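You operate a simulated robot arm through the tools that you are given. There is no shell and no other tool.

You are at the controls of a simulated robot arm. One attempt, no reset.

TASK
Stand two short sticks in slots 26 and 29 of the green drum.
Fine: load each slot at the red pointer; free the stand to turn it and lock it again before loading.

The check looks at the end state, three seconds after you hand in, the way a careful person would. Anything else that was tipped, shoved, dropped, spilled or broken makes it a failure.

THE ROBOT
A 6-joint arm with a two-finger parallel gripper, fixed in place. Base frame: the origin is on the floor under the middle of its stand, x ahead of it, y to its left, z up. Lengths are in mm, angles in degrees, forces in N, time in s.
With the tool pointing down near the work surface it reaches from about 240 to 640 mm from the base axis. Its first joint turns from -66.0 to 66.0 degrees. Payload 2.7 kg.
Tool frame: the origin (TCP) lies between the finger pads and is the grasp point; the fingertips stand 23 mm ahead of it; z points along the fingers, y is the line along which they close. The gripper opens to 94 mm. The fingers are 38 mm wide and 10 mm thick; the gripper's body (54 by 96 mm) begins 39 mm behind the TCP.
Orientation is that of the tool frame in the base frame, as a unit quaternion [x, y, z, w]. With the fingers straight down and closing along the base's y, the tool's x points along the base's -x, its y along +y and its z along -z.

THE INTERFACE
- The arm moves only by the tool servo_tool. Its argument "deltas" is a list of rows, each a list of 3 entries, a list of its own where there are three numbers: the shift along the base's x, y, z in cm, then the turn, a rotation vector about the base's x, y, z in degrees, then the finger opening in cm, from 0 to 9.4. In form: [[[x, y, z], [ax, ay, az], hand], ...]. A call has 1 to 20 rows; each row shifts and turns the commanded pose from where the row before left it. A row lasts 0.2 s, in which the tool goes at most 50 mm and 8.6 degrees; a call with a longer step from one row to the next is refused whole, and so is a gripper value outside its range. Where a pose cannot be reached the arm comes as near as it can. A force on the tool above 90 N (or 10 N above the force at the start of the call, whichever is more), or a blocked arm, ends the call early, and 0.2 s more pass. The fingers move at their own pace (about 45 mm/s each) and stop on an object; they squeeze with about 41 N. The grip force told is the motor's: it shows also when the fingers shut on nothing. Time passes only in rows, and 0.2 s behind the last, so rows that do not move let the fingers close. It gives the time, the measured TCP pose, the force on the tool (base axes), the opening and the grip force at its end, in the units of the frame above (readings bear some noise), with the torque about the TCP (base axes, N m) and any sound that the robot's microphone picked up, and new pictures: "pictures" is both (left out), scene, wrist or none.
- Cameras (640 x 400 px; columns grow to the right, rows downward): "scene" is fixed at [73.9, -420.4, 1399.7]; the picture's right is [0.73, -0.68, 0.00], its down [-0.35, -0.38, -0.86] and it looks along [0.59, 0.63, -0.51] (base axes); focal length 341 px, centre (320, 200). "wrist" rides on the gripper at [87, 16, -75] in the tool frame; the picture's right is [-0.18, 0.98, 0.00], its down [-0.58, -0.11, -0.81] and it looks along [-0.79, -0.15, 0.59] (tool axes); focal length 243 px, centre (320, 200). There is no depth. A picture from a camera that has moved, and an enlarged one, comes with that camera's place and axes in the base frame and with its lens. The place of the scene camera against the robot may be out by one fixed shift of up to 25 mm in any direction.
- inspect(camera, box): a new picture of the part [left, top, right, bottom] of that camera's present view, enlarged. No time passes.
- close_job(): hands the job in; it is judged then, once.

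Nothing tells you positions but the pictures and the camera data. Unless the task says otherwise, let go and move clear before handing in.

The tools are called after "Emit:" by a JSON object that holds its "name" and its "arguments". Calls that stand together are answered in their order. servo_tool: Moves the arm, as the interface text tells. Its arguments: {"type":"object","properties":{"deltas":{"type":"array"},"pictures":{"type":"string","enum":["both","scene","wrist","none"]}},"required":["deltas"]} The other tools are called the same way: inspect (camera, box) takes an enlarged picture of a part of a camera's view; close_job () hands the job in.

At the start:

```text
clock: 0.0
tcp_pos: [335.5, 24.1, 1193.7]
ee_rot: [0.0, 1.0, 0.001, 0.0]
ft_force: [0.3, -0.2, -0.7]
torque: [0.0, -0.05, -0.02]
gripper_width: 93.9
gripper_force: 0.1
```

scene: 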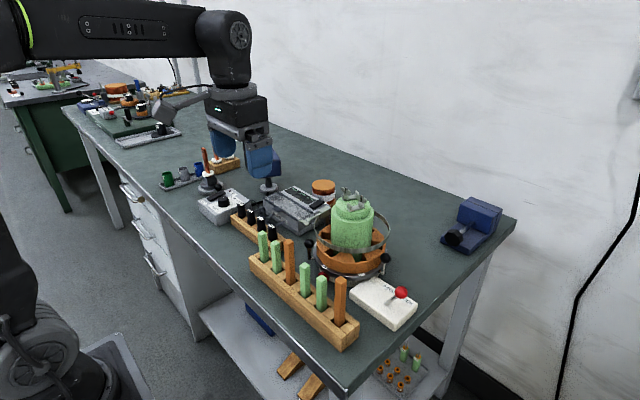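
wrist: 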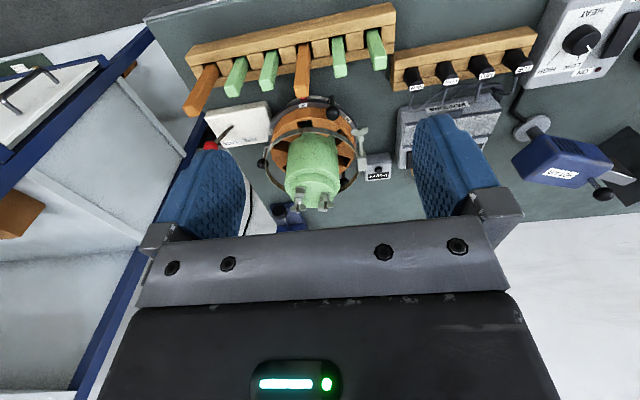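

I see a bench with a green drum on an orange stand, a wooden rack with green (short) and orange (long) sticks, and a white box with a red lever. I'll inspect the details first.

Emit:
{"name": "inspect", "arguments": {"camera": "scene", "box": [290, 170, 430, 300]}}

Emit:
{"name": "inspect", "arguments": {"camera": "scene", "box": [220, 220, 430, 360]}}

Emit:
{"name": "inspect", "arguments": {"camera": "wrist", "box": [240, 80, 400, 220]}}

Emit:
{"name": "inspect", "arguments": {"camera": "wrist", "box": [180, 0, 400, 130]}}

```text
3.08 times, centred on (360, 235) of scene
camera zoom: at [73.9, -420.4, 1399.7], right [0.73, -0.68, 0.0], down [-0.35, -0.38, -0.86], along [0.59, 0.63, -0.51], focal length 1049 px, centre (197, 92)
```

zoom: 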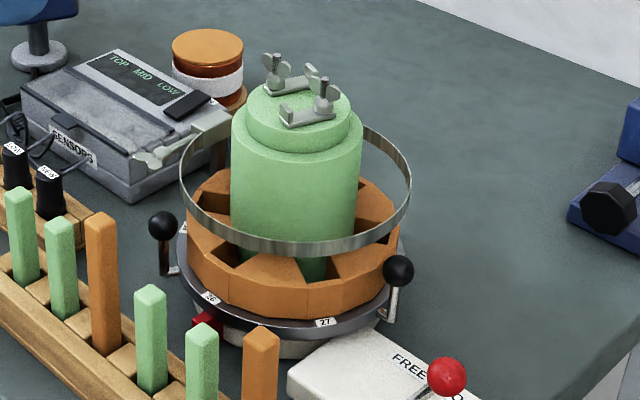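

```text
2.86 times, centred on (325, 290) of scene
camera zoom: at [73.9, -420.4, 1399.7], right [0.73, -0.68, 0.0], down [-0.35, -0.38, -0.86], along [0.59, 0.63, -0.51], focal length 974 px, centre (306, -57)
```

zoom: 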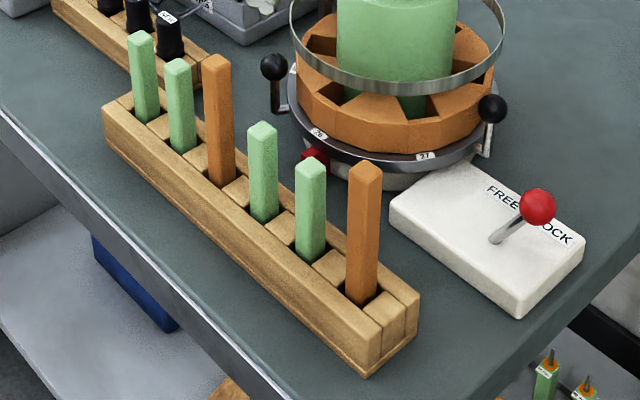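

```text
2.86 times, centred on (320, 150) of wrist
camera zoom: at [248.8, 39.8, 1268.9], right [0.18, 0.98, 0.0], down [0.58, -0.11, 0.81], along [0.79, -0.15, -0.59], focal length 693 px, centre (320, 343)
```

zoom: 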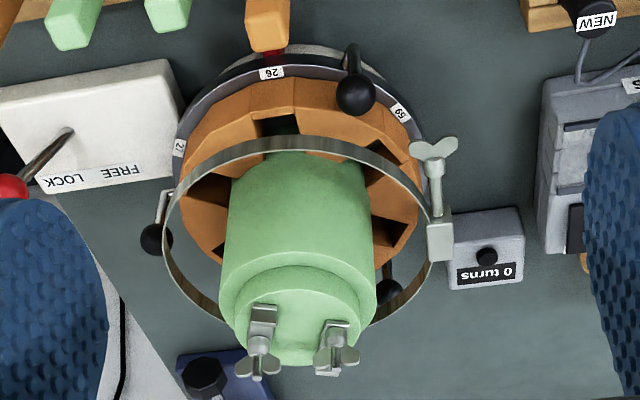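

```text
2.91 times, centred on (290, 65) of wrist
camera zoom: at [248.8, 39.8, 1268.9], right [0.18, 0.98, 0.0], down [0.58, -0.11, 0.81], along [0.79, -0.15, -0.59], focal length 706 px, centre (407, 593)
```

zoom: 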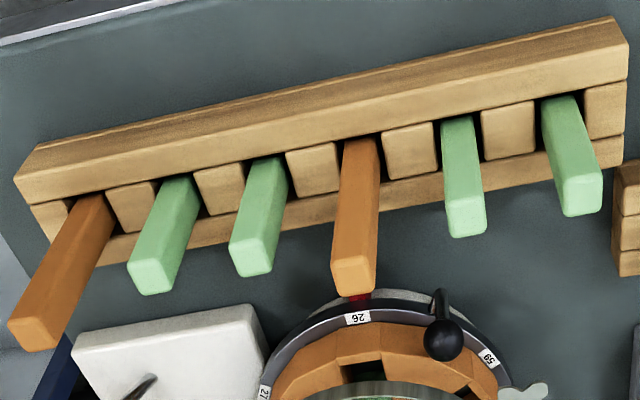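

The red pointer sits next to the label 26, with the drum at roughly x≈520, y≈-50. I'll tilt and shift the hand, high above everything, so the wrist camera looks more steeply at the drum and rack.

Emit:
{"name": "servo_tool", "arguments": {"deltas": [[[0.5, -1, 1.0], [0, 7.5, 0], 9.4], [[0.5, -1, 1.0], [0, 7.5, 0], 9.4], [[0.5, -1, 1], [0, 7.5, 0], 9.4], [[0.5, -1, 1], [0, 7.5, 0], 9.4], [[0, 0, 0], [0, 0, 0], 9.4]]}}

```text
clock: 1.2
tcp_pos: [345.6, -15.3, 1204.9]
ee_rot: [-0.001, 0.966, 0.001, -0.259]
ft_force: [0.0, 0.3, 0.6]
torque: [0.03, 0.0, 0.0]
gripper_width: 94.1
gripper_force: 0.1
out of reach, approached as far as the arm can: row 4
camera wrist: at [307.4, -0.3, 1312.9], right [0.16, 0.98, -0.09], down [0.91, -0.11, 0.41], along [0.39, -0.15, -0.91], focal length 243 px, centre (320, 200)
```

scene: 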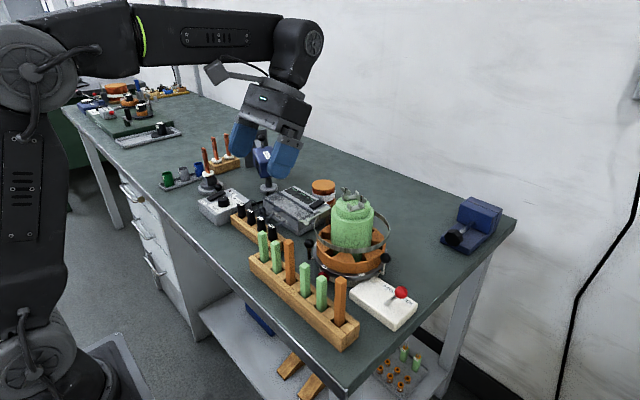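
wrist: 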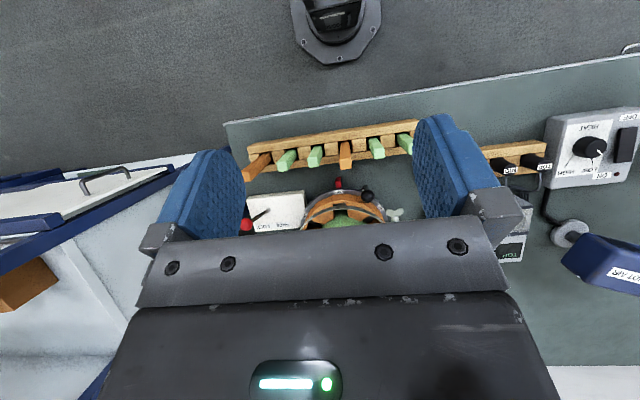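

The arm is stopped slightly by reach at this height. I'll move ahead and lower so that the drum and the labels come into view past the fingers.

Emit:
{"name": "servo_tool", "arguments": {"deltas": [[[2.5, -1, -2], [0, 0, 0], 9.4], [[2.5, -1, -2], [0, 0, 0], 9.4], [[2.5, 0, -2], [0, 0, 0], 9.4], [[2.5, 0, -2], [0, 0, 0], 9.4], [[0, 0, 0], [0, 0, 0], 9.4]], "pictures": "wrist"}}

Emit:
{"name": "inspect", "arguments": {"camera": "wrist", "box": [220, 20, 440, 240]}}

```text
clock: 2.4
tcp_pos: [446.2, -35.1, 1125.0]
ee_rot: [-0.001, 0.966, 0.0, -0.258]
ft_force: [-0.6, 1.5, 0.2]
torque: [-0.03, 0.0, 0.02]
gripper_width: 94.0
gripper_force: 0.2
camera wrist: at [407.6, -19.0, 1232.6], right [0.16, 0.98, -0.09], down [0.91, -0.11, 0.41], along [0.39, -0.15, -0.91], focal length 243 px, centre (320, 200)
```

wrist: 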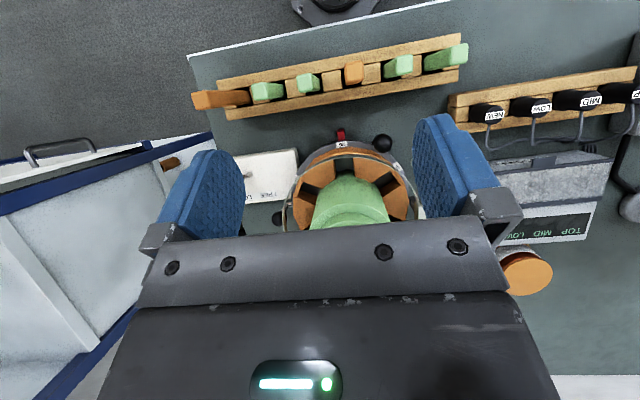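

```text
1.82 times, centred on (330, 130) of wrist
camera zoom: at [407.6, -19.0, 1232.6], right [0.16, 0.98, -0.09], down [0.91, -0.11, 0.41], along [0.39, -0.15, -0.91], focal length 441 px, centre (302, 327)
```

zoom: 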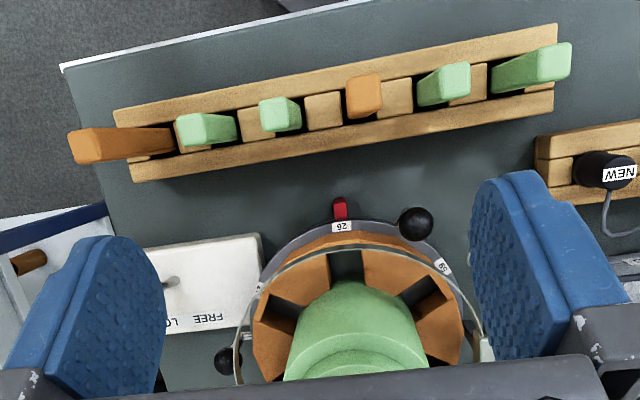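

I can see labels near the pointer. Let me enlarge them to read the numbers and the slots.

Emit:
{"name": "inspect", "arguments": {"camera": "wrist", "box": [290, 115, 420, 235]}}

Emit:
{"name": "inspect", "arguments": {"camera": "wrist", "box": [220, 130, 320, 230]}}

```text
3.33 times, centred on (355, 175) of wrist
camera zoom: at [407.6, -19.0, 1232.6], right [0.16, 0.98, -0.09], down [0.91, -0.11, 0.41], along [0.39, -0.15, -0.91], focal length 809 px, centre (203, 283)
```

zoom: 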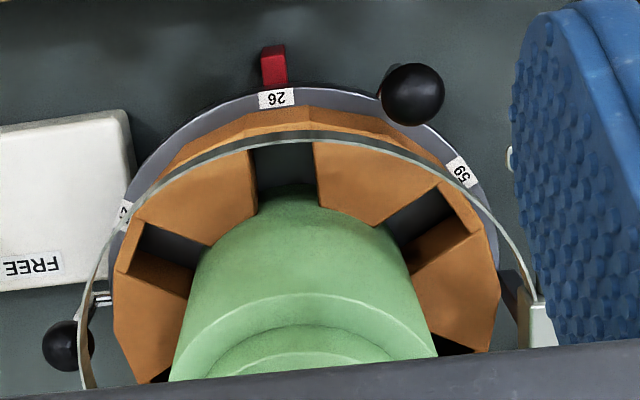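

```text
4.00 times, centred on (270, 180) of wrist
camera zoom: at [407.6, -19.0, 1232.6], right [0.16, 0.98, -0.09], down [0.91, -0.11, 0.41], along [0.39, -0.15, -0.91], focal length 970 px, centre (520, 280)
```

zoom: 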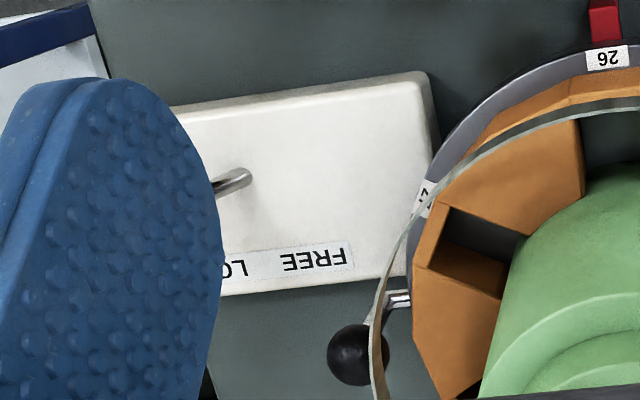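

The labels circle comes out at centre about (554, -31), radius ~83 mm at z≈902, with 60° spacing (six slots). I'll yaw the hand -90° high above the drum so the camera looks straight down on all labels.

Emit:
{"name": "servo_tool", "arguments": {"deltas": [[[0, 0, 1], [0, 0, -7.5], 9.4], [[0, 0, 1], [0, 0, -7.5], 9.4], [[0, 0, 1], [0, 0, -7.5], 9.4], [[1, 0, 0], [0, 0, -7.5], 9.4], [[1, 0, 0], [0, 0, -7.5], 9.4], [[1, -0.5, 0], [0, 0, -7.5], 9.4], [[1.5, -0.5, 0], [0, 0, -7.5], 9.4], [[1.5, -0.5, 0], [0, 0, -7.5], 9.4], [[1.5, -0.5, 0], [0, 0, -7.5], 9.4], [[1.5, -0.5, 0], [0, 0, -7.5], 9.4], [[1.5, -0.5, 0], [0, 0, -7.5], 9.4], [[1.5, 0, 0], [0, 0, -7.5], 9.4], [[0, 0, 0], [0, 0, 0], 9.4]]}}

Emit:
{"name": "inspect", "arguments": {"camera": "wrist", "box": [220, 20, 440, 240]}}

```text
clock: 5.2
tcp_pos: [565.4, -66.3, 1157.1]
ee_rot: [0.683, 0.684, 0.183, -0.182]
ft_force: [-0.1, 0.3, -0.4]
torque: [0.0, 0.0, -0.04]
gripper_width: 93.9
gripper_force: 0.0
camera wrist: at [582.1, -27.8, 1264.5], right [0.98, -0.16, -0.09], down [-0.11, -0.91, 0.41], along [-0.15, -0.39, -0.91], focal length 243 px, centre (320, 200)
```

scene: 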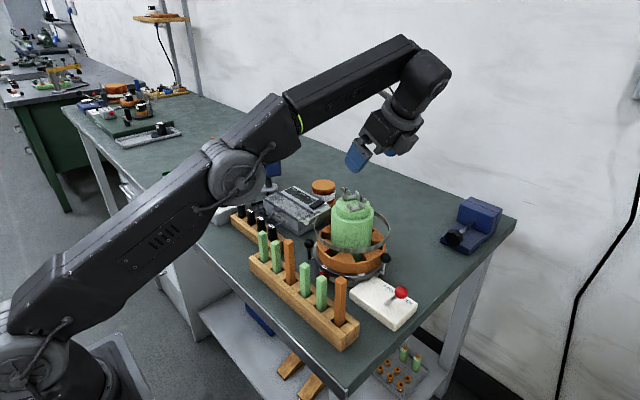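
wrist: 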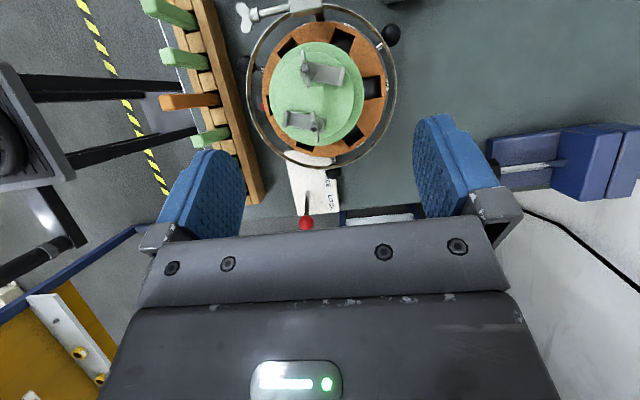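

```text
1.82 times, centred on (330, 130) of wrist
camera zoom: at [582.1, -27.8, 1264.5], right [0.98, -0.16, -0.09], down [-0.11, -0.91, 0.41], along [-0.15, -0.39, -0.91], focal length 441 px, centre (302, 327)
```

zoom: 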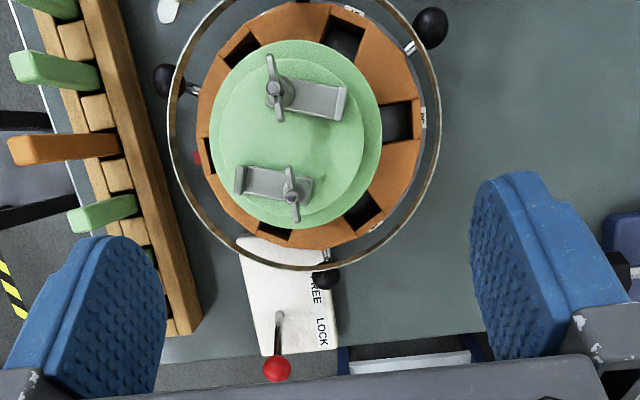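

This is a straight-down view of the drum: all six slots look empty and the lever box shows FREE (drum side) and LOCK (outer side). I'll enlarge the labels.

Emit:
{"name": "inspect", "arguments": {"camera": "wrist", "box": [320, 10, 400, 100]}}

Emit:
{"name": "inspect", "arguments": {"camera": "wrist", "box": [240, 0, 400, 100]}}

Emit:
{"name": "inspect", "arguments": {"camera": "wrist", "box": [270, 120, 370, 240]}}

```text
4.44 times, centred on (360, 55) of wrist
camera zoom: at [582.1, -27.8, 1264.5], right [0.98, -0.16, -0.09], down [-0.11, -0.91, 0.41], along [-0.15, -0.39, -0.91], focal length 1078 px, centre (142, 844)
```

zoom: 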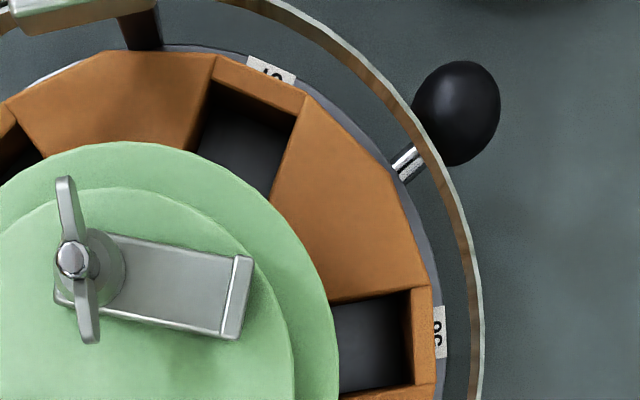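

```text
4.00 times, centred on (320, 50) of wrist
camera zoom: at [582.1, -27.8, 1264.5], right [0.98, -0.16, -0.09], down [-0.11, -0.91, 0.41], along [-0.15, -0.39, -0.91], focal length 970 px, centre (320, 800)
```

zoom: 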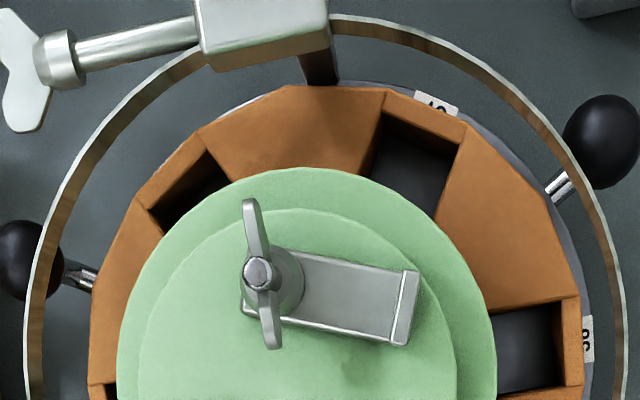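

```text
3.33 times, centred on (320, 180) of wrist
camera zoom: at [582.1, -27.8, 1264.5], right [0.98, -0.16, -0.09], down [-0.11, -0.91, 0.41], along [-0.15, -0.39, -0.91], focal length 809 px, centre (320, 267)
```

zoom: 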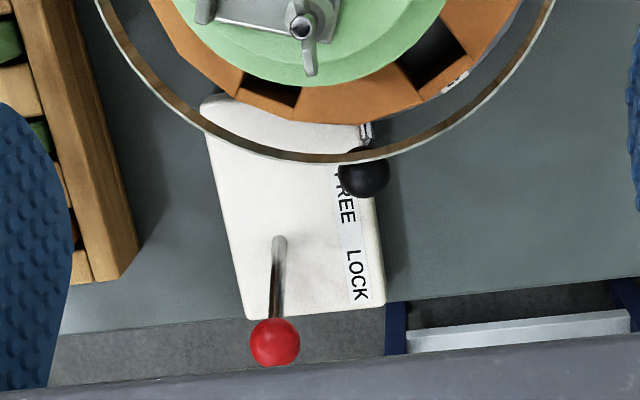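

The far labels are half hidden behind the ring. I'll shift further out in x to look at them from the far side.

Emit:
{"name": "servo_tool", "arguments": {"deltas": [[[2, 0, 0], [0, 0, 0], 9.4], [[2, 0, 0], [0, 0, 0], 9.4], [[2, 0, 0], [0, 0, 0], 9.4], [[2, 0, 0], [0, 0, 0], 9.4], [[0, 0, 0], [0, 0, 0], 9.4]], "pictures": "wrist"}}

Emit:
{"name": "inspect", "arguments": {"camera": "wrist", "box": [200, 0, 360, 120]}}

```text
clock: 6.4
tcp_pos: [570.4, -65.1, 1153.0]
ee_rot: [0.683, 0.683, 0.183, -0.182]
ft_force: [0.1, 0.6, -0.4]
torque: [0.03, -0.01, -0.02]
gripper_width: 93.9
gripper_force: 0.0
out of reach, approached as far as the arm can: row 1, 2, 3, 4
camera wrist: at [585.7, -27.4, 1261.4], right [0.98, -0.16, -0.09], down [-0.11, -0.91, 0.41], along [-0.15, -0.39, -0.91], focal length 243 px, centre (320, 200)
```

wrist: 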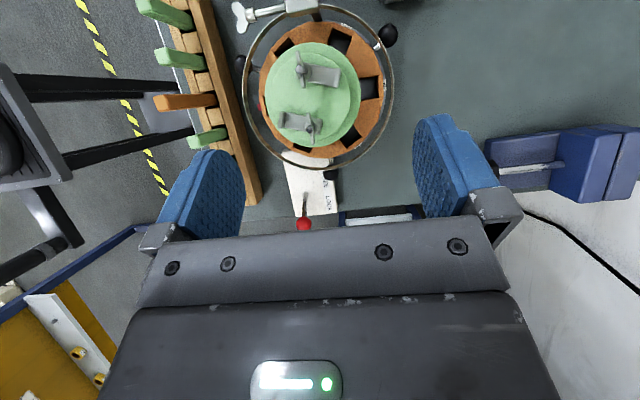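

```text
3.33 times, centred on (280, 60) of wrist
camera zoom: at [585.7, -27.4, 1261.4], right [0.98, -0.16, -0.09], down [-0.11, -0.91, 0.41], along [-0.15, -0.39, -0.91], focal length 809 px, centre (453, 667)
```

zoom: 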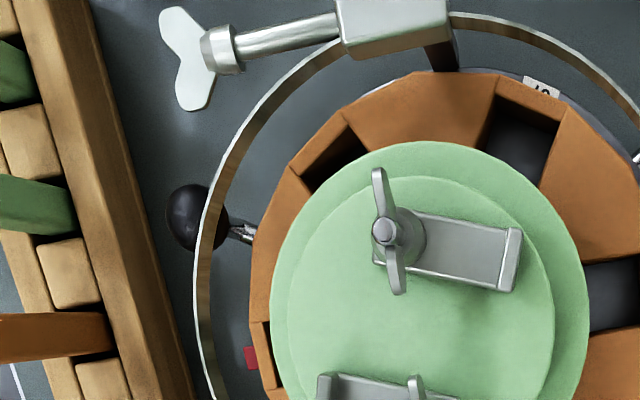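

I'm at the reach limit here, so the far labels will be read as they come round. Next I'll back off and get a lower, closer look at the drum, hoop and ball handles from the +y side... first stepping back toward the middle.

Emit:
{"name": "servo_tool", "arguments": {"deltas": [[[-2, 0, 0], [0, 0, 0], 9.4], [[-2, 0, 0], [0, 0, 0], 9.4], [[-2, 0, 0], [0, 0, 0], 9.4], [[-2, 0, 0], [0, 0, 0], 9.4], [[-2, 0, 0], [0, 0, 0], 9.4]], "pictures": "wrist"}}

Emit:
{"name": "inspect", "arguments": {"camera": "wrist", "box": [220, 0, 460, 220]}}

```text
clock: 7.6
tcp_pos: [470.2, -64.8, 1153.5]
ee_rot: [0.683, 0.684, 0.182, -0.182]
ft_force: [-0.5, 0.2, -0.6]
torque: [0.0, -0.01, -0.01]
gripper_width: 93.8
gripper_force: 0.0
camera wrist: at [486.2, -27.1, 1263.1], right [0.98, -0.16, -0.09], down [-0.11, -0.91, 0.41], along [-0.15, -0.39, -0.91], focal length 243 px, centre (320, 200)
```

wrist: 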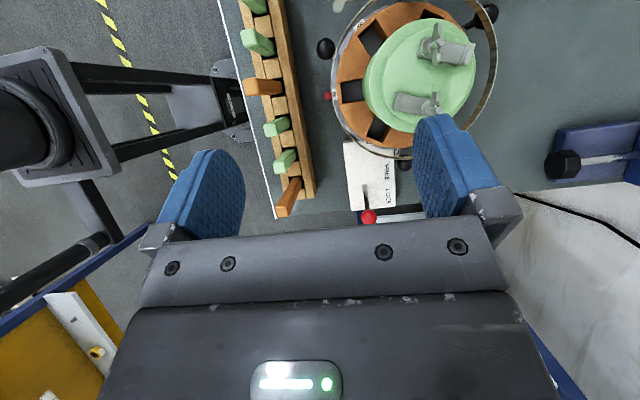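

```text
1.82 times, centred on (340, 110) of wrist
camera zoom: at [486.2, -27.1, 1263.1], right [0.98, -0.16, -0.09], down [-0.11, -0.91, 0.41], along [-0.15, -0.39, -0.91], focal length 441 px, centre (284, 364)
```

zoom: 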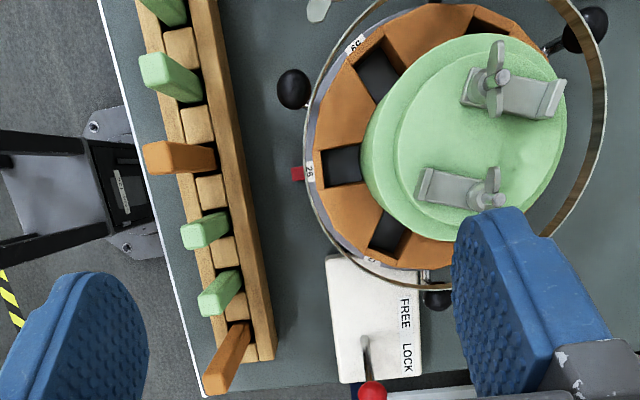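

I now have the main geometry: slot 26 opening about x 483–507, y −40…−18, ring top z≈943; ball handles at radius ~98, z≈941; the red lever leans to LOCK (toward −y). Next I'll look from the +y side at drum level to see the hoop clamp, the counter and the remaining labels.

Emit:
{"name": "servo_tool", "arguments": {"deltas": [[[1, 3.5, -0.4], [-6, 0, 0], 9.4], [[1, 3.5, -0.4], [-6, 0, 0], 9.4], [[1, 3.5, -1], [-6, 0, 0], 9.4], [[1, 3.5, -2], [-6, 0, 0], 9.4], [[1, 3.5, -3], [-6, 0, 0], 9.4], [[0, 0, 0], [0, 0, 0], 9.4]]}}

Emit:
{"name": "inspect", "arguments": {"camera": "wrist", "box": [230, 0, 430, 200]}}

```text
clock: 9.0
tcp_pos: [520.5, 112.3, 1083.5]
ee_rot: [0.707, 0.707, -0.001, 0.002]
ft_force: [0.0, 0.1, 0.7]
torque: [0.03, -0.01, -0.04]
gripper_width: 94.1
gripper_force: 0.0
camera wrist: at [537.1, 198.2, 1158.9], right [0.98, -0.18, 0.0], down [-0.11, -0.58, 0.81], along [-0.15, -0.79, -0.59], focal length 243 px, centre (320, 200)
```

scene: 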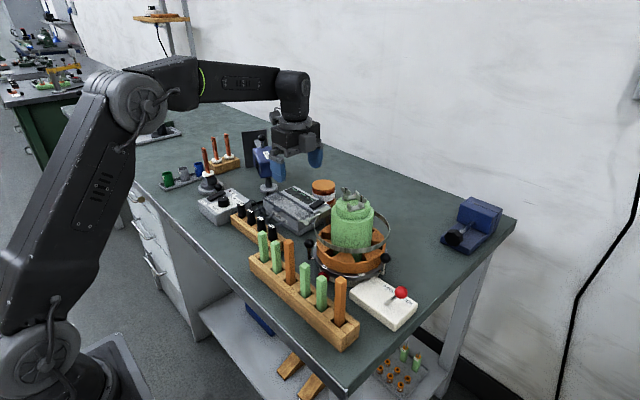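
wrist: 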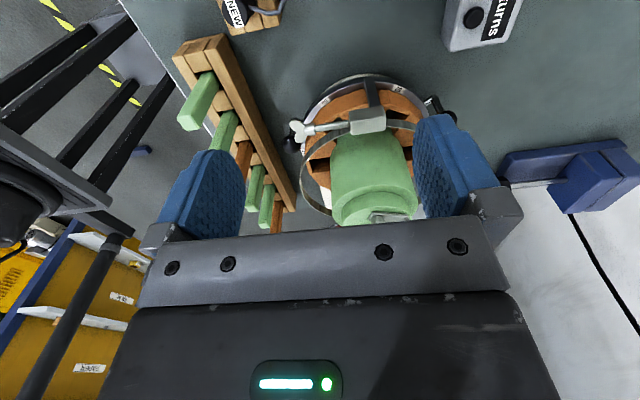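

```text
2.00 times, centred on (330, 100) of wrist
camera zoom: at [537.1, 198.2, 1158.9], right [0.98, -0.18, 0.0], down [-0.11, -0.58, 0.81], along [-0.15, -0.79, -0.59], focal length 485 px, centre (300, 400)
```

zoom: 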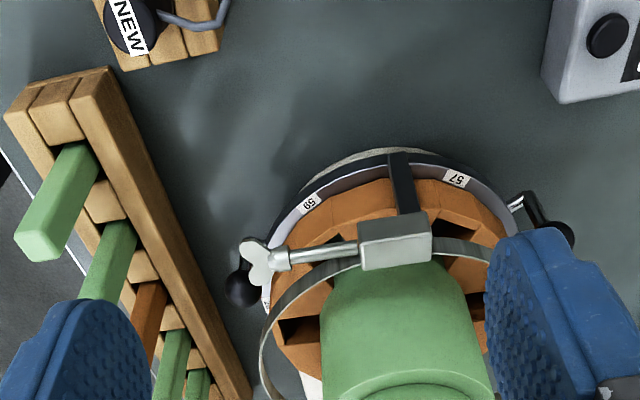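

Two more labels are visible; I'll enlarge them to read precisely.

Emit:
{"name": "inspect", "arguments": {"camera": "wrist", "box": [310, 80, 350, 110]}}

Emit:
{"name": "inspect", "arguments": {"camera": "wrist", "box": [385, 75, 425, 105]}}

Emit:
{"name": "inspect", "arguments": {"camera": "wrist", "box": [280, 60, 450, 160]}}

Emit:
{"name": "inspect", "arguments": {"camera": "wrist", "box": [420, 0, 540, 60]}}

```text
13.33 times, centred on (330, 95) of wrist
camera zoom: at [537.1, 198.2, 1158.9], right [0.98, -0.18, 0.0], down [-0.11, -0.58, 0.81], along [-0.15, -0.79, -0.59], focal length 3235 px, centre (187, 1600)
```

zoom: 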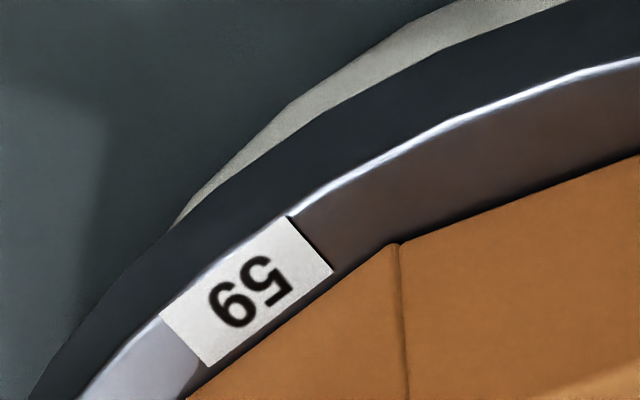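

```text
13.33 times, centred on (405, 90) of wrist
camera zoom: at [537.1, 198.2, 1158.9], right [0.98, -0.18, 0.0], down [-0.11, -0.58, 0.81], along [-0.15, -0.79, -0.59], focal length 3235 px, centre (-813, 1667)
```

zoom: 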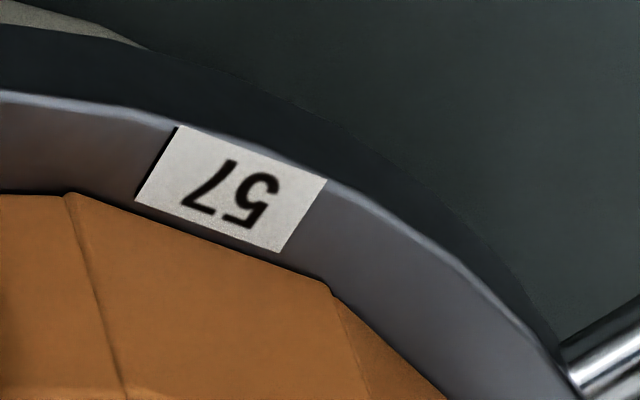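

```text
3.76 times, centred on (365, 110) of wrist
camera zoom: at [537.1, 198.2, 1158.9], right [0.98, -0.18, 0.0], down [-0.11, -0.58, 0.81], along [-0.15, -0.79, -0.59], focal length 913 px, centre (151, 539)
```

zoom: 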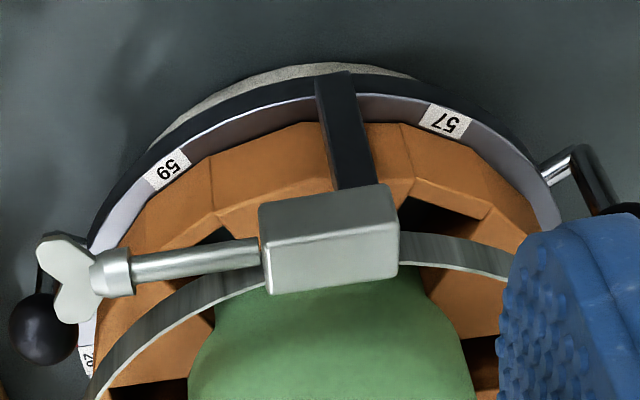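

```text
5.33 times, centred on (480, 30) of wrist
camera zoom: at [537.1, 198.2, 1158.9], right [0.98, -0.18, 0.0], down [-0.11, -0.58, 0.81], along [-0.15, -0.79, -0.59], focal length 1294 px, centre (-533, 1107)
```

zoom: 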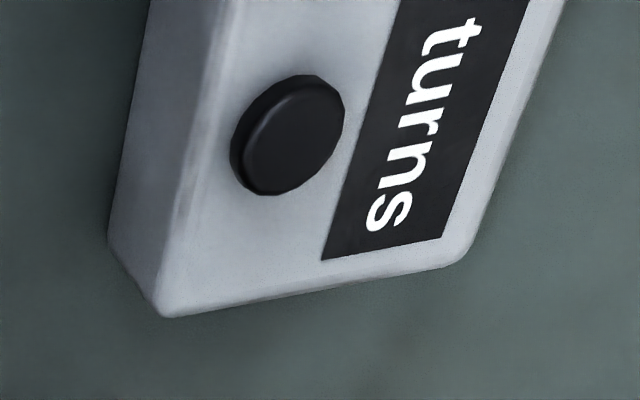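

Labels on this side read 59/56 and 57, so the numbering is not consecutive; slot 29 must be one of the two far-side ones and I'll confirm it. Slot 26 is at the pointer and locked now, so I'll first go over the rack to measure the green (short) sticks.

Emit:
{"name": "servo_tool", "arguments": {"deltas": [[[-1, -0.5, 0.3], [0, 0, 7.5], 9.4], [[-1, -0.5, 0.3], [0, 0, 7.5], 9.4], [[-1, -0.5, 0.3], [0, 0, 7.5], 9.4], [[-1, -0.5, 0.3], [0, 0, 7.5], 9.4], [[-1, -0.5, 0.3], [0, 0, 7.5], 9.4], [[-1, -0.5, 0.3], [0, 0, 7.5], 9.4], [[-1, -0.5, 0.3], [0, 0, 7.5], 9.4], [[-1, -0.5, 0.2], [0, 0, 7.5], 9.4], [[-1, -0.5, 0], [0, 0, 7.5], 9.4], [[-1, -0.5, 0], [0, 0, 7.5], 9.4], [[-1.4, -0.2, 0], [0, 0, 7.5], 9.4], [[-2, 0, 0], [0, 0, 7.5], 9.4], [[0, 0, 0], [0, 0, 0], 9.4]]}}

Emit:
{"name": "inspect", "arguments": {"camera": "wrist", "box": [220, 40, 440, 240]}}

```text
clock: 11.8
tcp_pos: [388.4, 60.0, 1108.1]
ee_rot: [-0.002, 1.0, 0.002, 0.001]
ft_force: [-0.3, 1.4, 0.6]
torque: [0.0, -0.01, 0.0]
gripper_width: 94.2
gripper_force: 0.0
camera wrist: at [299.7, 75.4, 1182.7], right [0.18, 0.98, 0.0], down [0.58, -0.11, 0.81], along [0.79, -0.15, -0.59], focal length 243 px, centre (320, 200)
```

scene: 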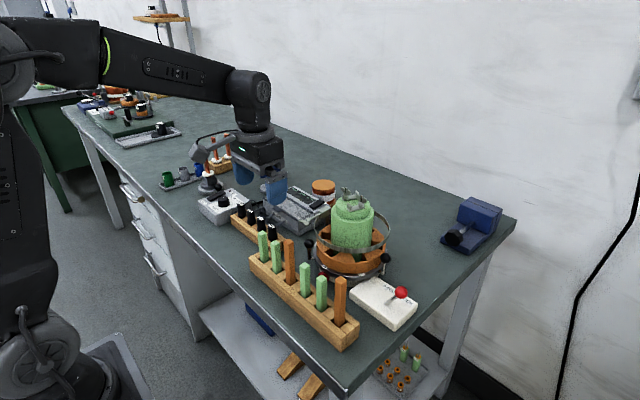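
wrist: 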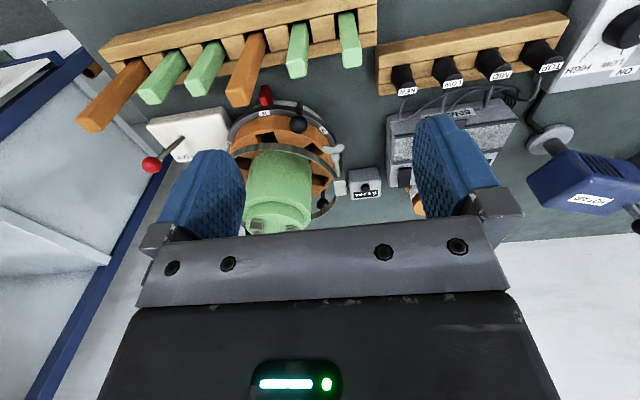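

```text
2.00 times, centred on (330, 140) of wrist
camera zoom: at [299.7, 75.4, 1182.7], right [0.18, 0.98, 0.0], down [0.58, -0.11, 0.81], along [0.79, -0.15, -0.59], focal length 485 px, centre (300, 320)
```

zoom: 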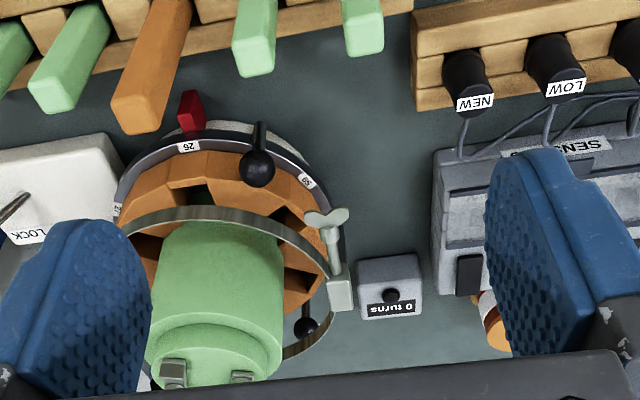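

I estimate the third green stick's top at about (395, 37, 977). I'll narrow the fingers to 38 mm, hover just above it and check alignment before descending.

Emit:
{"name": "servo_tool", "arguments": {"deltas": [[[0.2, -0.8, -1.0], [0, 0, 0], 3.8], [[0.2, -0.8, -1.5], [0, 0, 0], 3.8], [[0.2, -0.6, -1.5], [0, 0, 0], 3.8], [[0, 0, -1.5], [0, 0, 0], 3.8], [[0, 0, 0], [0, 0, 0], 3.8]]}}

Emit:
{"name": "inspect", "arguments": {"camera": "wrist", "box": [220, 40, 440, 240]}}

```text
clock: 13.0
tcp_pos: [392.6, 37.3, 1053.2]
ee_rot: [0.0, 1.0, 0.002, 0.001]
ft_force: [0.0, 0.3, 0.5]
torque: [-0.03, 0.03, 0.01]
gripper_width: 38.0
gripper_force: 0.0
camera wrist: at [305.4, 53.3, 1128.2], right [0.18, 0.98, 0.0], down [0.58, -0.11, 0.81], along [0.79, -0.15, -0.59], focal length 243 px, centre (320, 200)
```

scene: 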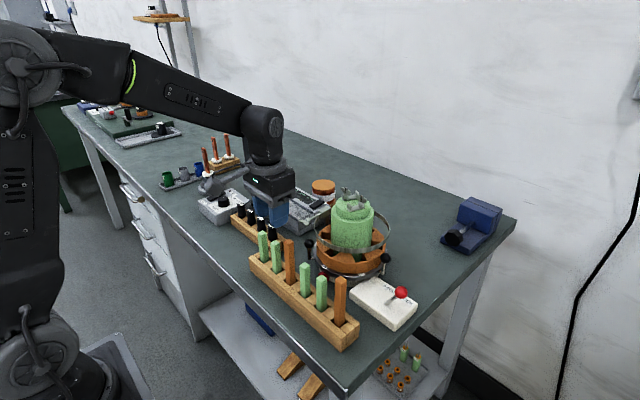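
wrist: 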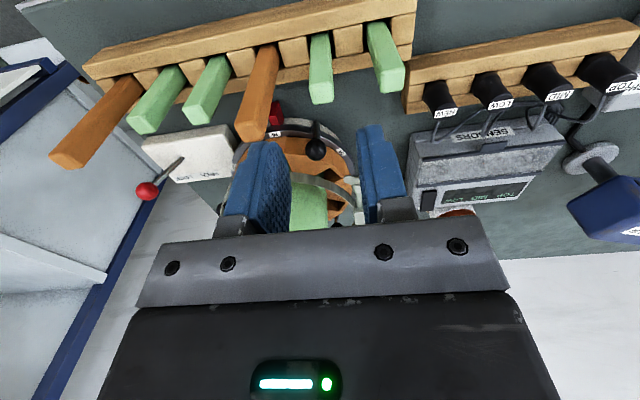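

```text
2.00 times, centred on (330, 140) of wrist
camera zoom: at [305.4, 53.3, 1128.2], right [0.18, 0.98, 0.0], down [0.58, -0.11, 0.81], along [0.79, -0.15, -0.59], focal length 485 px, centre (300, 320)
```

zoom: 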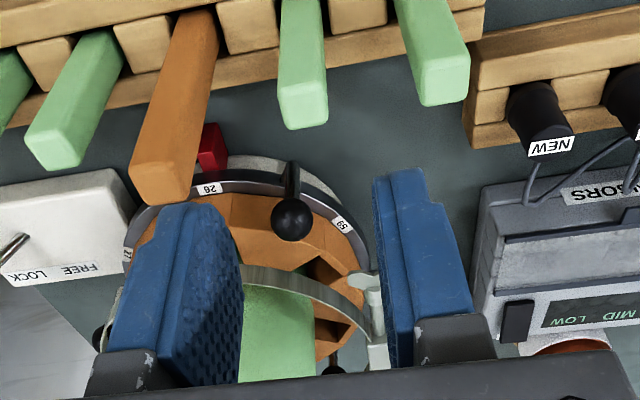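

The stick lies almost straight below; I'll shift the fingers ~9 mm toward the robot (so they clear the drum core later) and lower in two steps around the stick top.

Emit:
{"name": "servo_tool", "arguments": {"deltas": [[[-0.6, 0.05, -1.5], [0, 0, 0], 3.8], [[0, 0, -2], [0, 0, 0], 3.8], [[0, 0, -2], [0, 0, 0], 3.8], [[0, 0, 0], [0, 0, 0], 3.8]]}}

Emit:
{"name": "inspect", "arguments": {"camera": "wrist", "box": [220, 40, 440, 240]}}

Emit:
{"name": "inspect", "arguments": {"camera": "scene", "box": [200, 170, 420, 310]}}

```text
clock: 14.0
tcp_pos: [387.5, 38.4, 998.3]
ee_rot: [-0.001, 1.0, 0.002, 0.002]
ft_force: [-0.1, 0.0, 0.0]
torque: [0.0, 0.04, -0.02]
gripper_width: 38.2
gripper_force: 0.1
camera wrist: at [299.9, 54.6, 1073.3], right [0.18, 0.98, 0.0], down [0.58, -0.11, 0.81], along [0.79, -0.15, -0.59], focal length 243 px, centre (320, 200)
```

scene: 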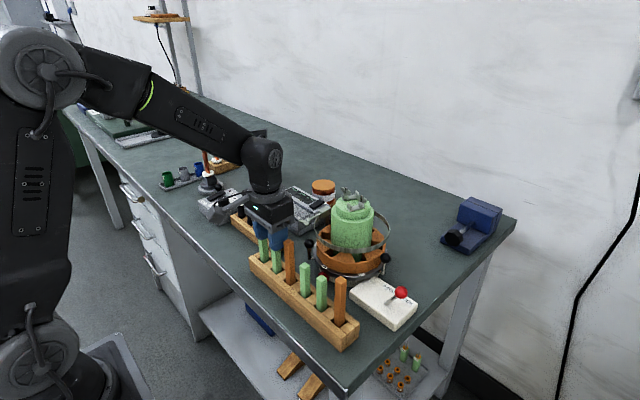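
wrist: 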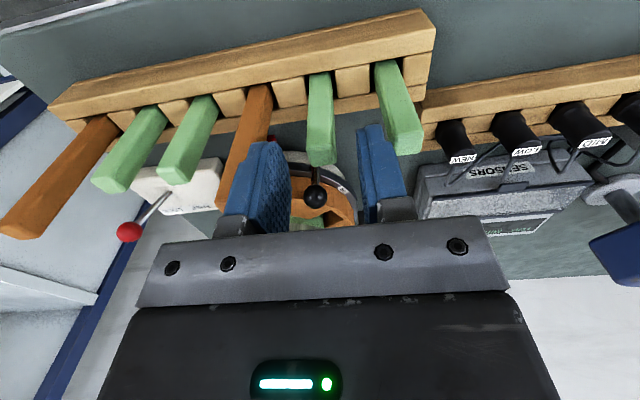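

```text
2.00 times, centred on (330, 140) of wrist
camera zoom: at [299.9, 54.6, 1073.3], right [0.18, 0.98, 0.0], down [0.58, -0.11, 0.81], along [0.79, -0.15, -0.59], focal length 485 px, centre (300, 320)
```

zoom: 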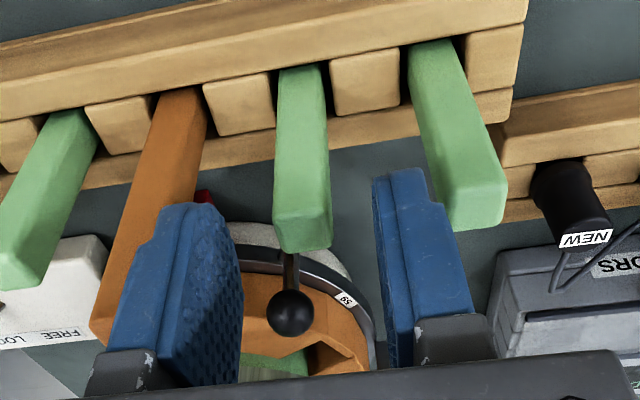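

```text
2.86 times, centred on (310, 240) of scene
camera zoom: at [73.9, -420.4, 1399.7], right [0.73, -0.68, 0.0], down [-0.35, -0.38, -0.86], along [0.59, 0.63, -0.51], focal length 974 px, centre (349, 86)
```

zoom: 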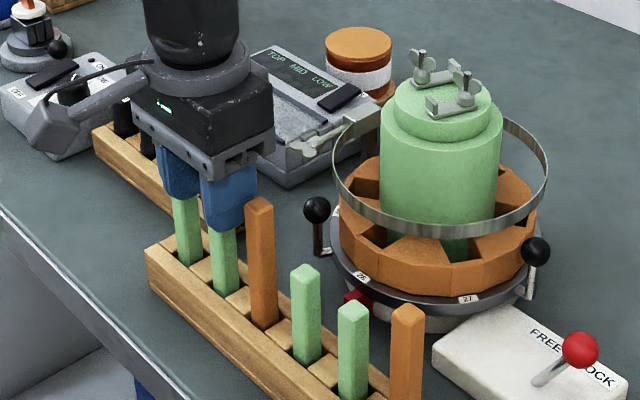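

The stick is nicely between the fingers, top at about z≈971, ~16 mm square. I'll lower to z≈967 with a bit more offset and close on it.

Emit:
{"name": "servo_tool", "arguments": {"deltas": [[[-0.25, -0.03, -1.0], [0, 0, 0], 3.8], [[0, 0, -1.1], [0, 0, 0], 3.8], [[0, 0, -1.0], [0, 0, 0], 3.8], [[0, 0, 0], [0, 0, 0], 3.8]]}}

Emit:
{"name": "inspect", "arguments": {"camera": "wrist", "box": [220, 40, 440, 240]}}

```text
clock: 15.0
tcp_pos: [384.0, 37.8, 966.9]
ee_rot: [0.001, 1.0, 0.001, 0.002]
ft_force: [-0.1, 0.1, -1.0]
torque: [0.01, 0.04, -0.02]
gripper_width: 38.2
gripper_force: 0.2
camera wrist: at [297.1, 53.0, 1041.6], right [0.18, 0.98, 0.0], down [0.58, -0.11, 0.81], along [0.79, -0.15, -0.59], focal length 243 px, centre (320, 200)
```

scene: 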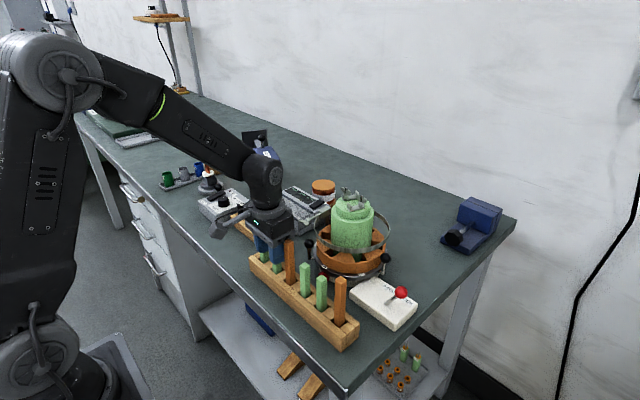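
wrist: 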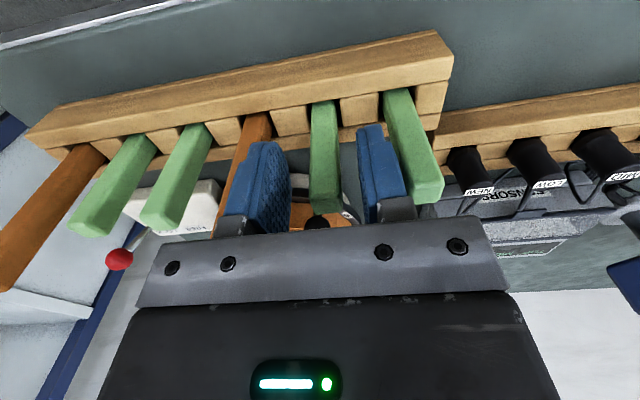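

```text
2.00 times, centred on (330, 140) of wrist
camera zoom: at [297.1, 53.0, 1041.6], right [0.18, 0.98, 0.0], down [0.58, -0.11, 0.81], along [0.79, -0.15, -0.59], focal length 485 px, centre (300, 320)
```

zoom: 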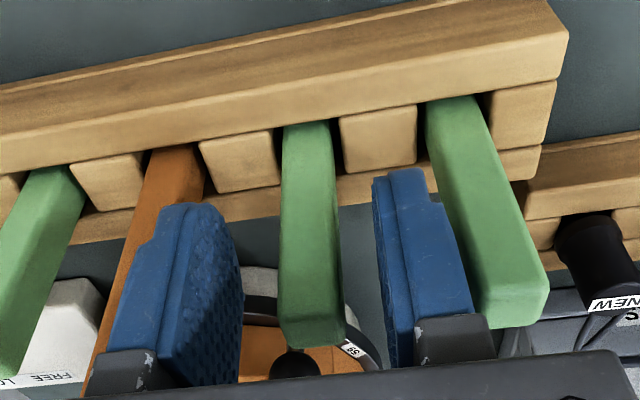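

The fingers straddle the stick cleanly. Closing now.

Emit:
{"name": "servo_tool", "arguments": {"deltas": [[[0, 0, 0], [0, 0, 0], 0.5], [[0, 0, 0], [0, 0, 0], 0.5], [[0, 0, 0], [0, 0, 0], 0.5], [[0, 0, 0], [0, 0, 0], 0.5]], "pictures": "wrist"}}

```text
clock: 16.0
tcp_pos: [384.3, 36.8, 967.2]
ee_rot: [0.0, 1.0, 0.001, 0.001]
ft_force: [-0.4, -0.1, 0.5]
torque: [-0.02, 0.02, 0.01]
gripper_width: 15.2
gripper_force: 40.8
camera wrist: at [297.2, 53.0, 1041.9], right [0.18, 0.98, 0.0], down [0.58, -0.11, 0.81], along [0.79, -0.15, -0.59], focal length 243 px, centre (320, 200)
```

wrist: 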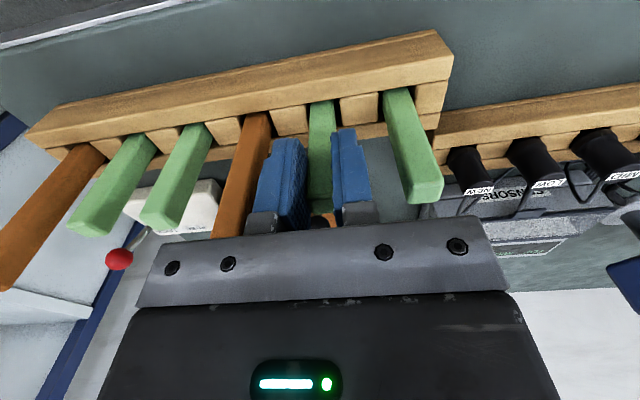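

Gripped at 15 mm width. Lifting straight up out of the rack.

Emit:
{"name": "servo_tool", "arguments": {"deltas": [[[0, 0, 0.5], [0, 0, 0], 0.5], [[0, 0, 1], [0, 0, 0], 0.5], [[0, 0, 1.5], [0, 0, 0], 0.5], [[0, 0, 2], [0, 0, 0], 0.5], [[0, 0, 2], [0, 0, 0], 0.5], [[0, 0, 2.5], [0, 0, 0], 0.5], [[0, 0, 2.5], [0, 0, 0], 0.5], [[0, 0, 2.5], [0, 0, 0], 0.5], [[0, 0, 0], [0, 0, 0], 0.5]]}}

Emit:
{"name": "inspect", "arguments": {"camera": "scene", "box": [200, 150, 420, 310]}}

Emit:
{"name": "inspect", "arguments": {"camera": "wrist", "box": [220, 40, 440, 240]}}

```text
clock: 18.0
tcp_pos: [384.0, 39.2, 1112.7]
ee_rot: [-0.001, 1.0, 0.001, 0.001]
ft_force: [0.2, 0.7, -0.5]
torque: [0.02, 0.0, -0.05]
gripper_width: 15.2
gripper_force: 40.6
camera wrist: at [297.0, 54.3, 1189.0], right [0.18, 0.98, 0.0], down [0.58, -0.11, 0.81], along [0.79, -0.15, -0.59], focal length 243 px, centre (320, 200)
```

scene: 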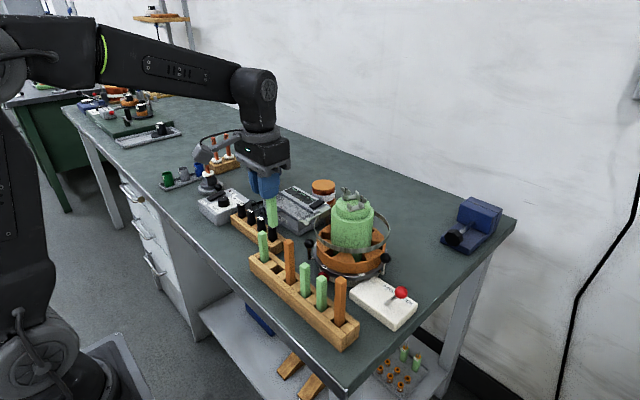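
wrist: 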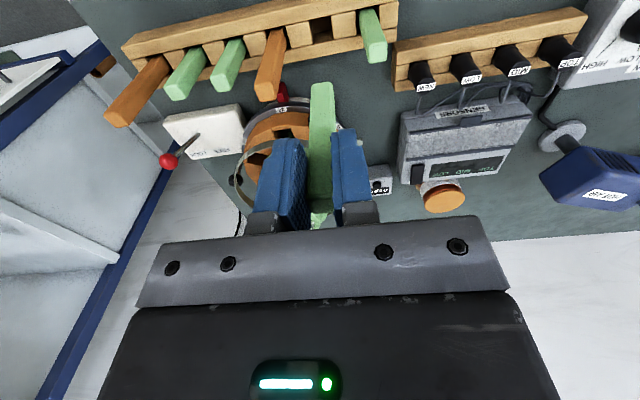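

```text
2.50 times, centred on (310, 230) of scene
camera zoom: at [73.9, -420.4, 1399.7], right [0.73, -0.68, 0.0], down [-0.35, -0.38, -0.86], along [0.59, 0.63, -0.51], focal length 852 px, centre (345, 125)
```

zoom: 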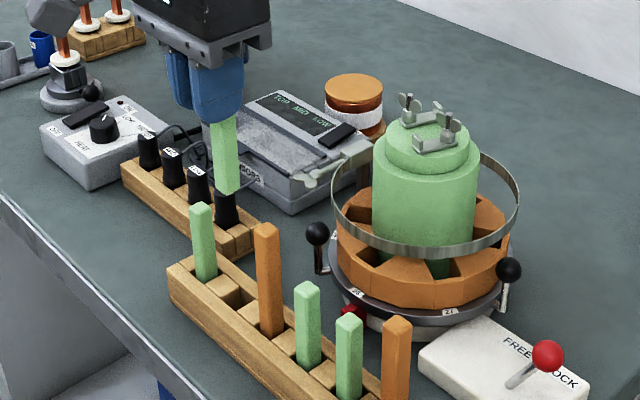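

```text
2.00 times, centred on (330, 140) of wrist
camera zoom: at [297.0, 54.3, 1189.0], right [0.18, 0.98, 0.0], down [0.58, -0.11, 0.81], along [0.79, -0.15, -0.59], focal length 485 px, centre (300, 320)
```

zoom: 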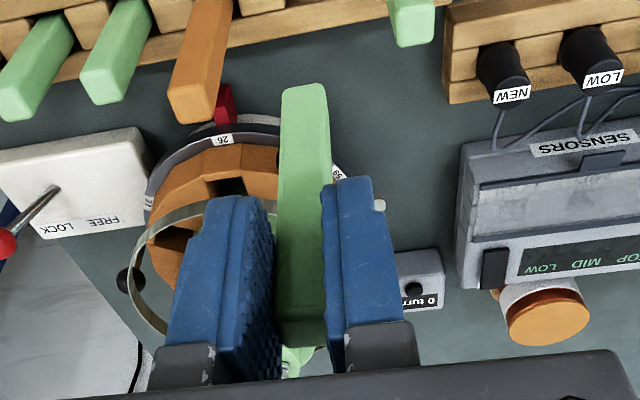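

The stick is about 98 mm long and held well. I'll carry it to hover above slot 26 (stick at about x 494, y −30), staying above the hoop.

Emit:
{"name": "servo_tool", "arguments": {"deltas": [[[1.5, 0, 0.5], [0, 0, 0], 0.5], [[2, -1, 0], [0, 0, 0], 0.5], [[2, -1.5, 0], [0, 0, 0], 0.5], [[2, -2, 0], [0, 0, 0], 0.5], [[1.5, -1.5, 0], [0, 0, 0], 0.5], [[0.9, -0.9, 0], [0, 0, 0], 0.5], [[0, 0, 0], [0, 0, 0], 0.5]]}}

Emit:
{"name": "inspect", "arguments": {"camera": "wrist", "box": [240, 40, 400, 240]}}

Emit:
{"name": "inspect", "arguments": {"camera": "scene", "box": [260, 150, 440, 300]}}

```text
clock: 19.6
tcp_pos: [483.4, -32.1, 1117.7]
ee_rot: [0.0, 1.0, 0.001, 0.001]
ft_force: [-0.4, 0.2, -0.5]
torque: [-0.01, -0.02, -0.02]
gripper_width: 14.9
gripper_force: 40.5
camera wrist: at [396.8, -16.2, 1192.6], right [0.18, 0.98, 0.0], down [0.58, -0.11, 0.81], along [0.79, -0.15, -0.59], focal length 243 px, centre (320, 200)
```

scene: 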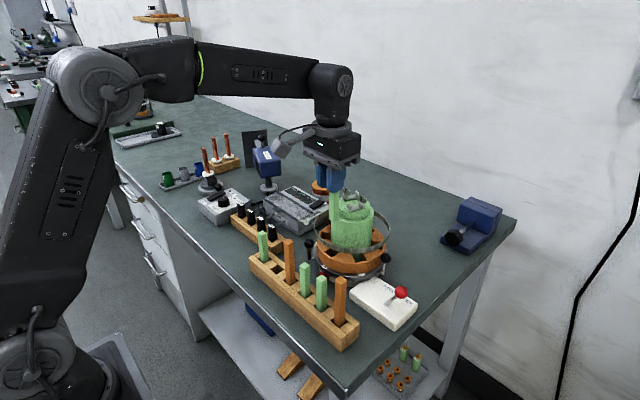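
wrist: 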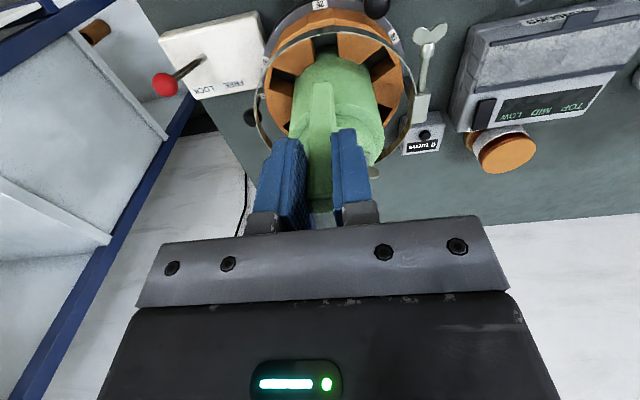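

```text
2.00 times, centred on (320, 140) of wrist
camera zoom: at [396.8, -16.2, 1192.6], right [0.18, 0.98, 0.0], down [0.58, -0.11, 0.81], along [0.79, -0.15, -0.59], focal length 485 px, centre (320, 320)
```

zoom: 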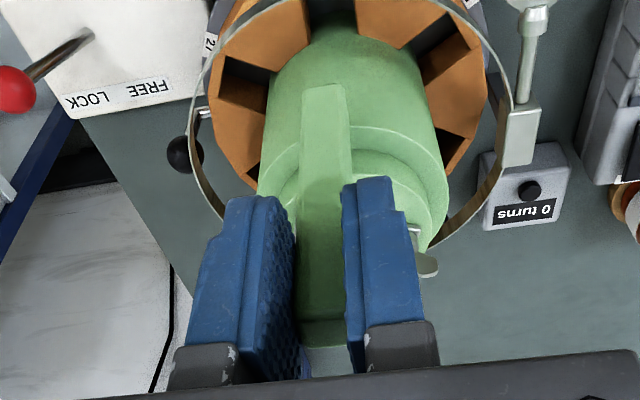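

```text
2.67 times, centred on (350, 225) of scene
camera zoom: at [73.9, -420.5, 1399.7], right [0.73, -0.68, 0.0], down [-0.35, -0.38, -0.86], along [0.59, 0.63, -0.51], focal length 909 px, centre (240, 133)
```

zoom: 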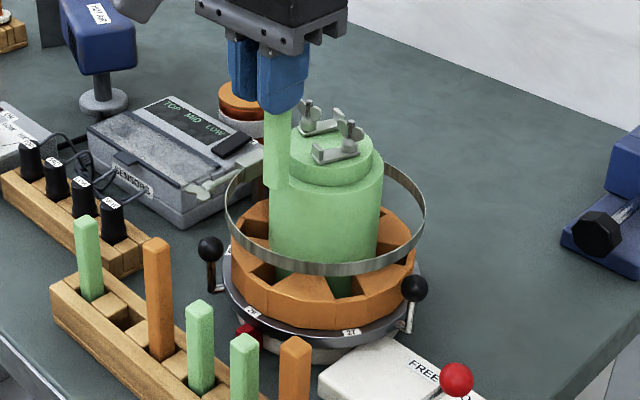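

The stick hovers above slot 26. I'll enlarge the slot and the stick end to check lateral alignment.

Emit:
{"name": "inspect", "arguments": {"camera": "wrist", "box": [250, 0, 410, 100]}}

```text
4.00 times, centred on (330, 50) of wrist
camera zoom: at [396.8, -16.2, 1192.6], right [0.18, 0.98, 0.0], down [0.58, -0.11, 0.81], along [0.79, -0.15, -0.59], focal length 970 px, centre (280, 800)
```

zoom: 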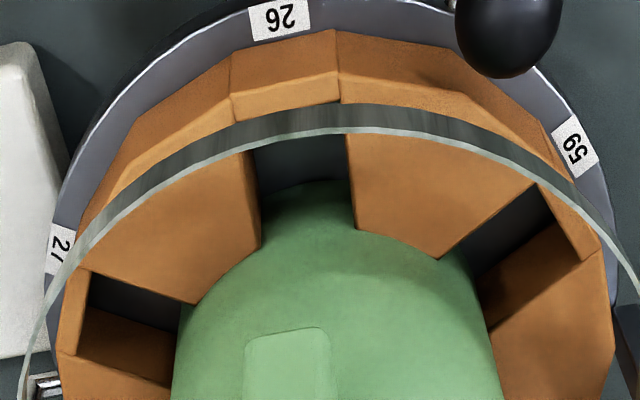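

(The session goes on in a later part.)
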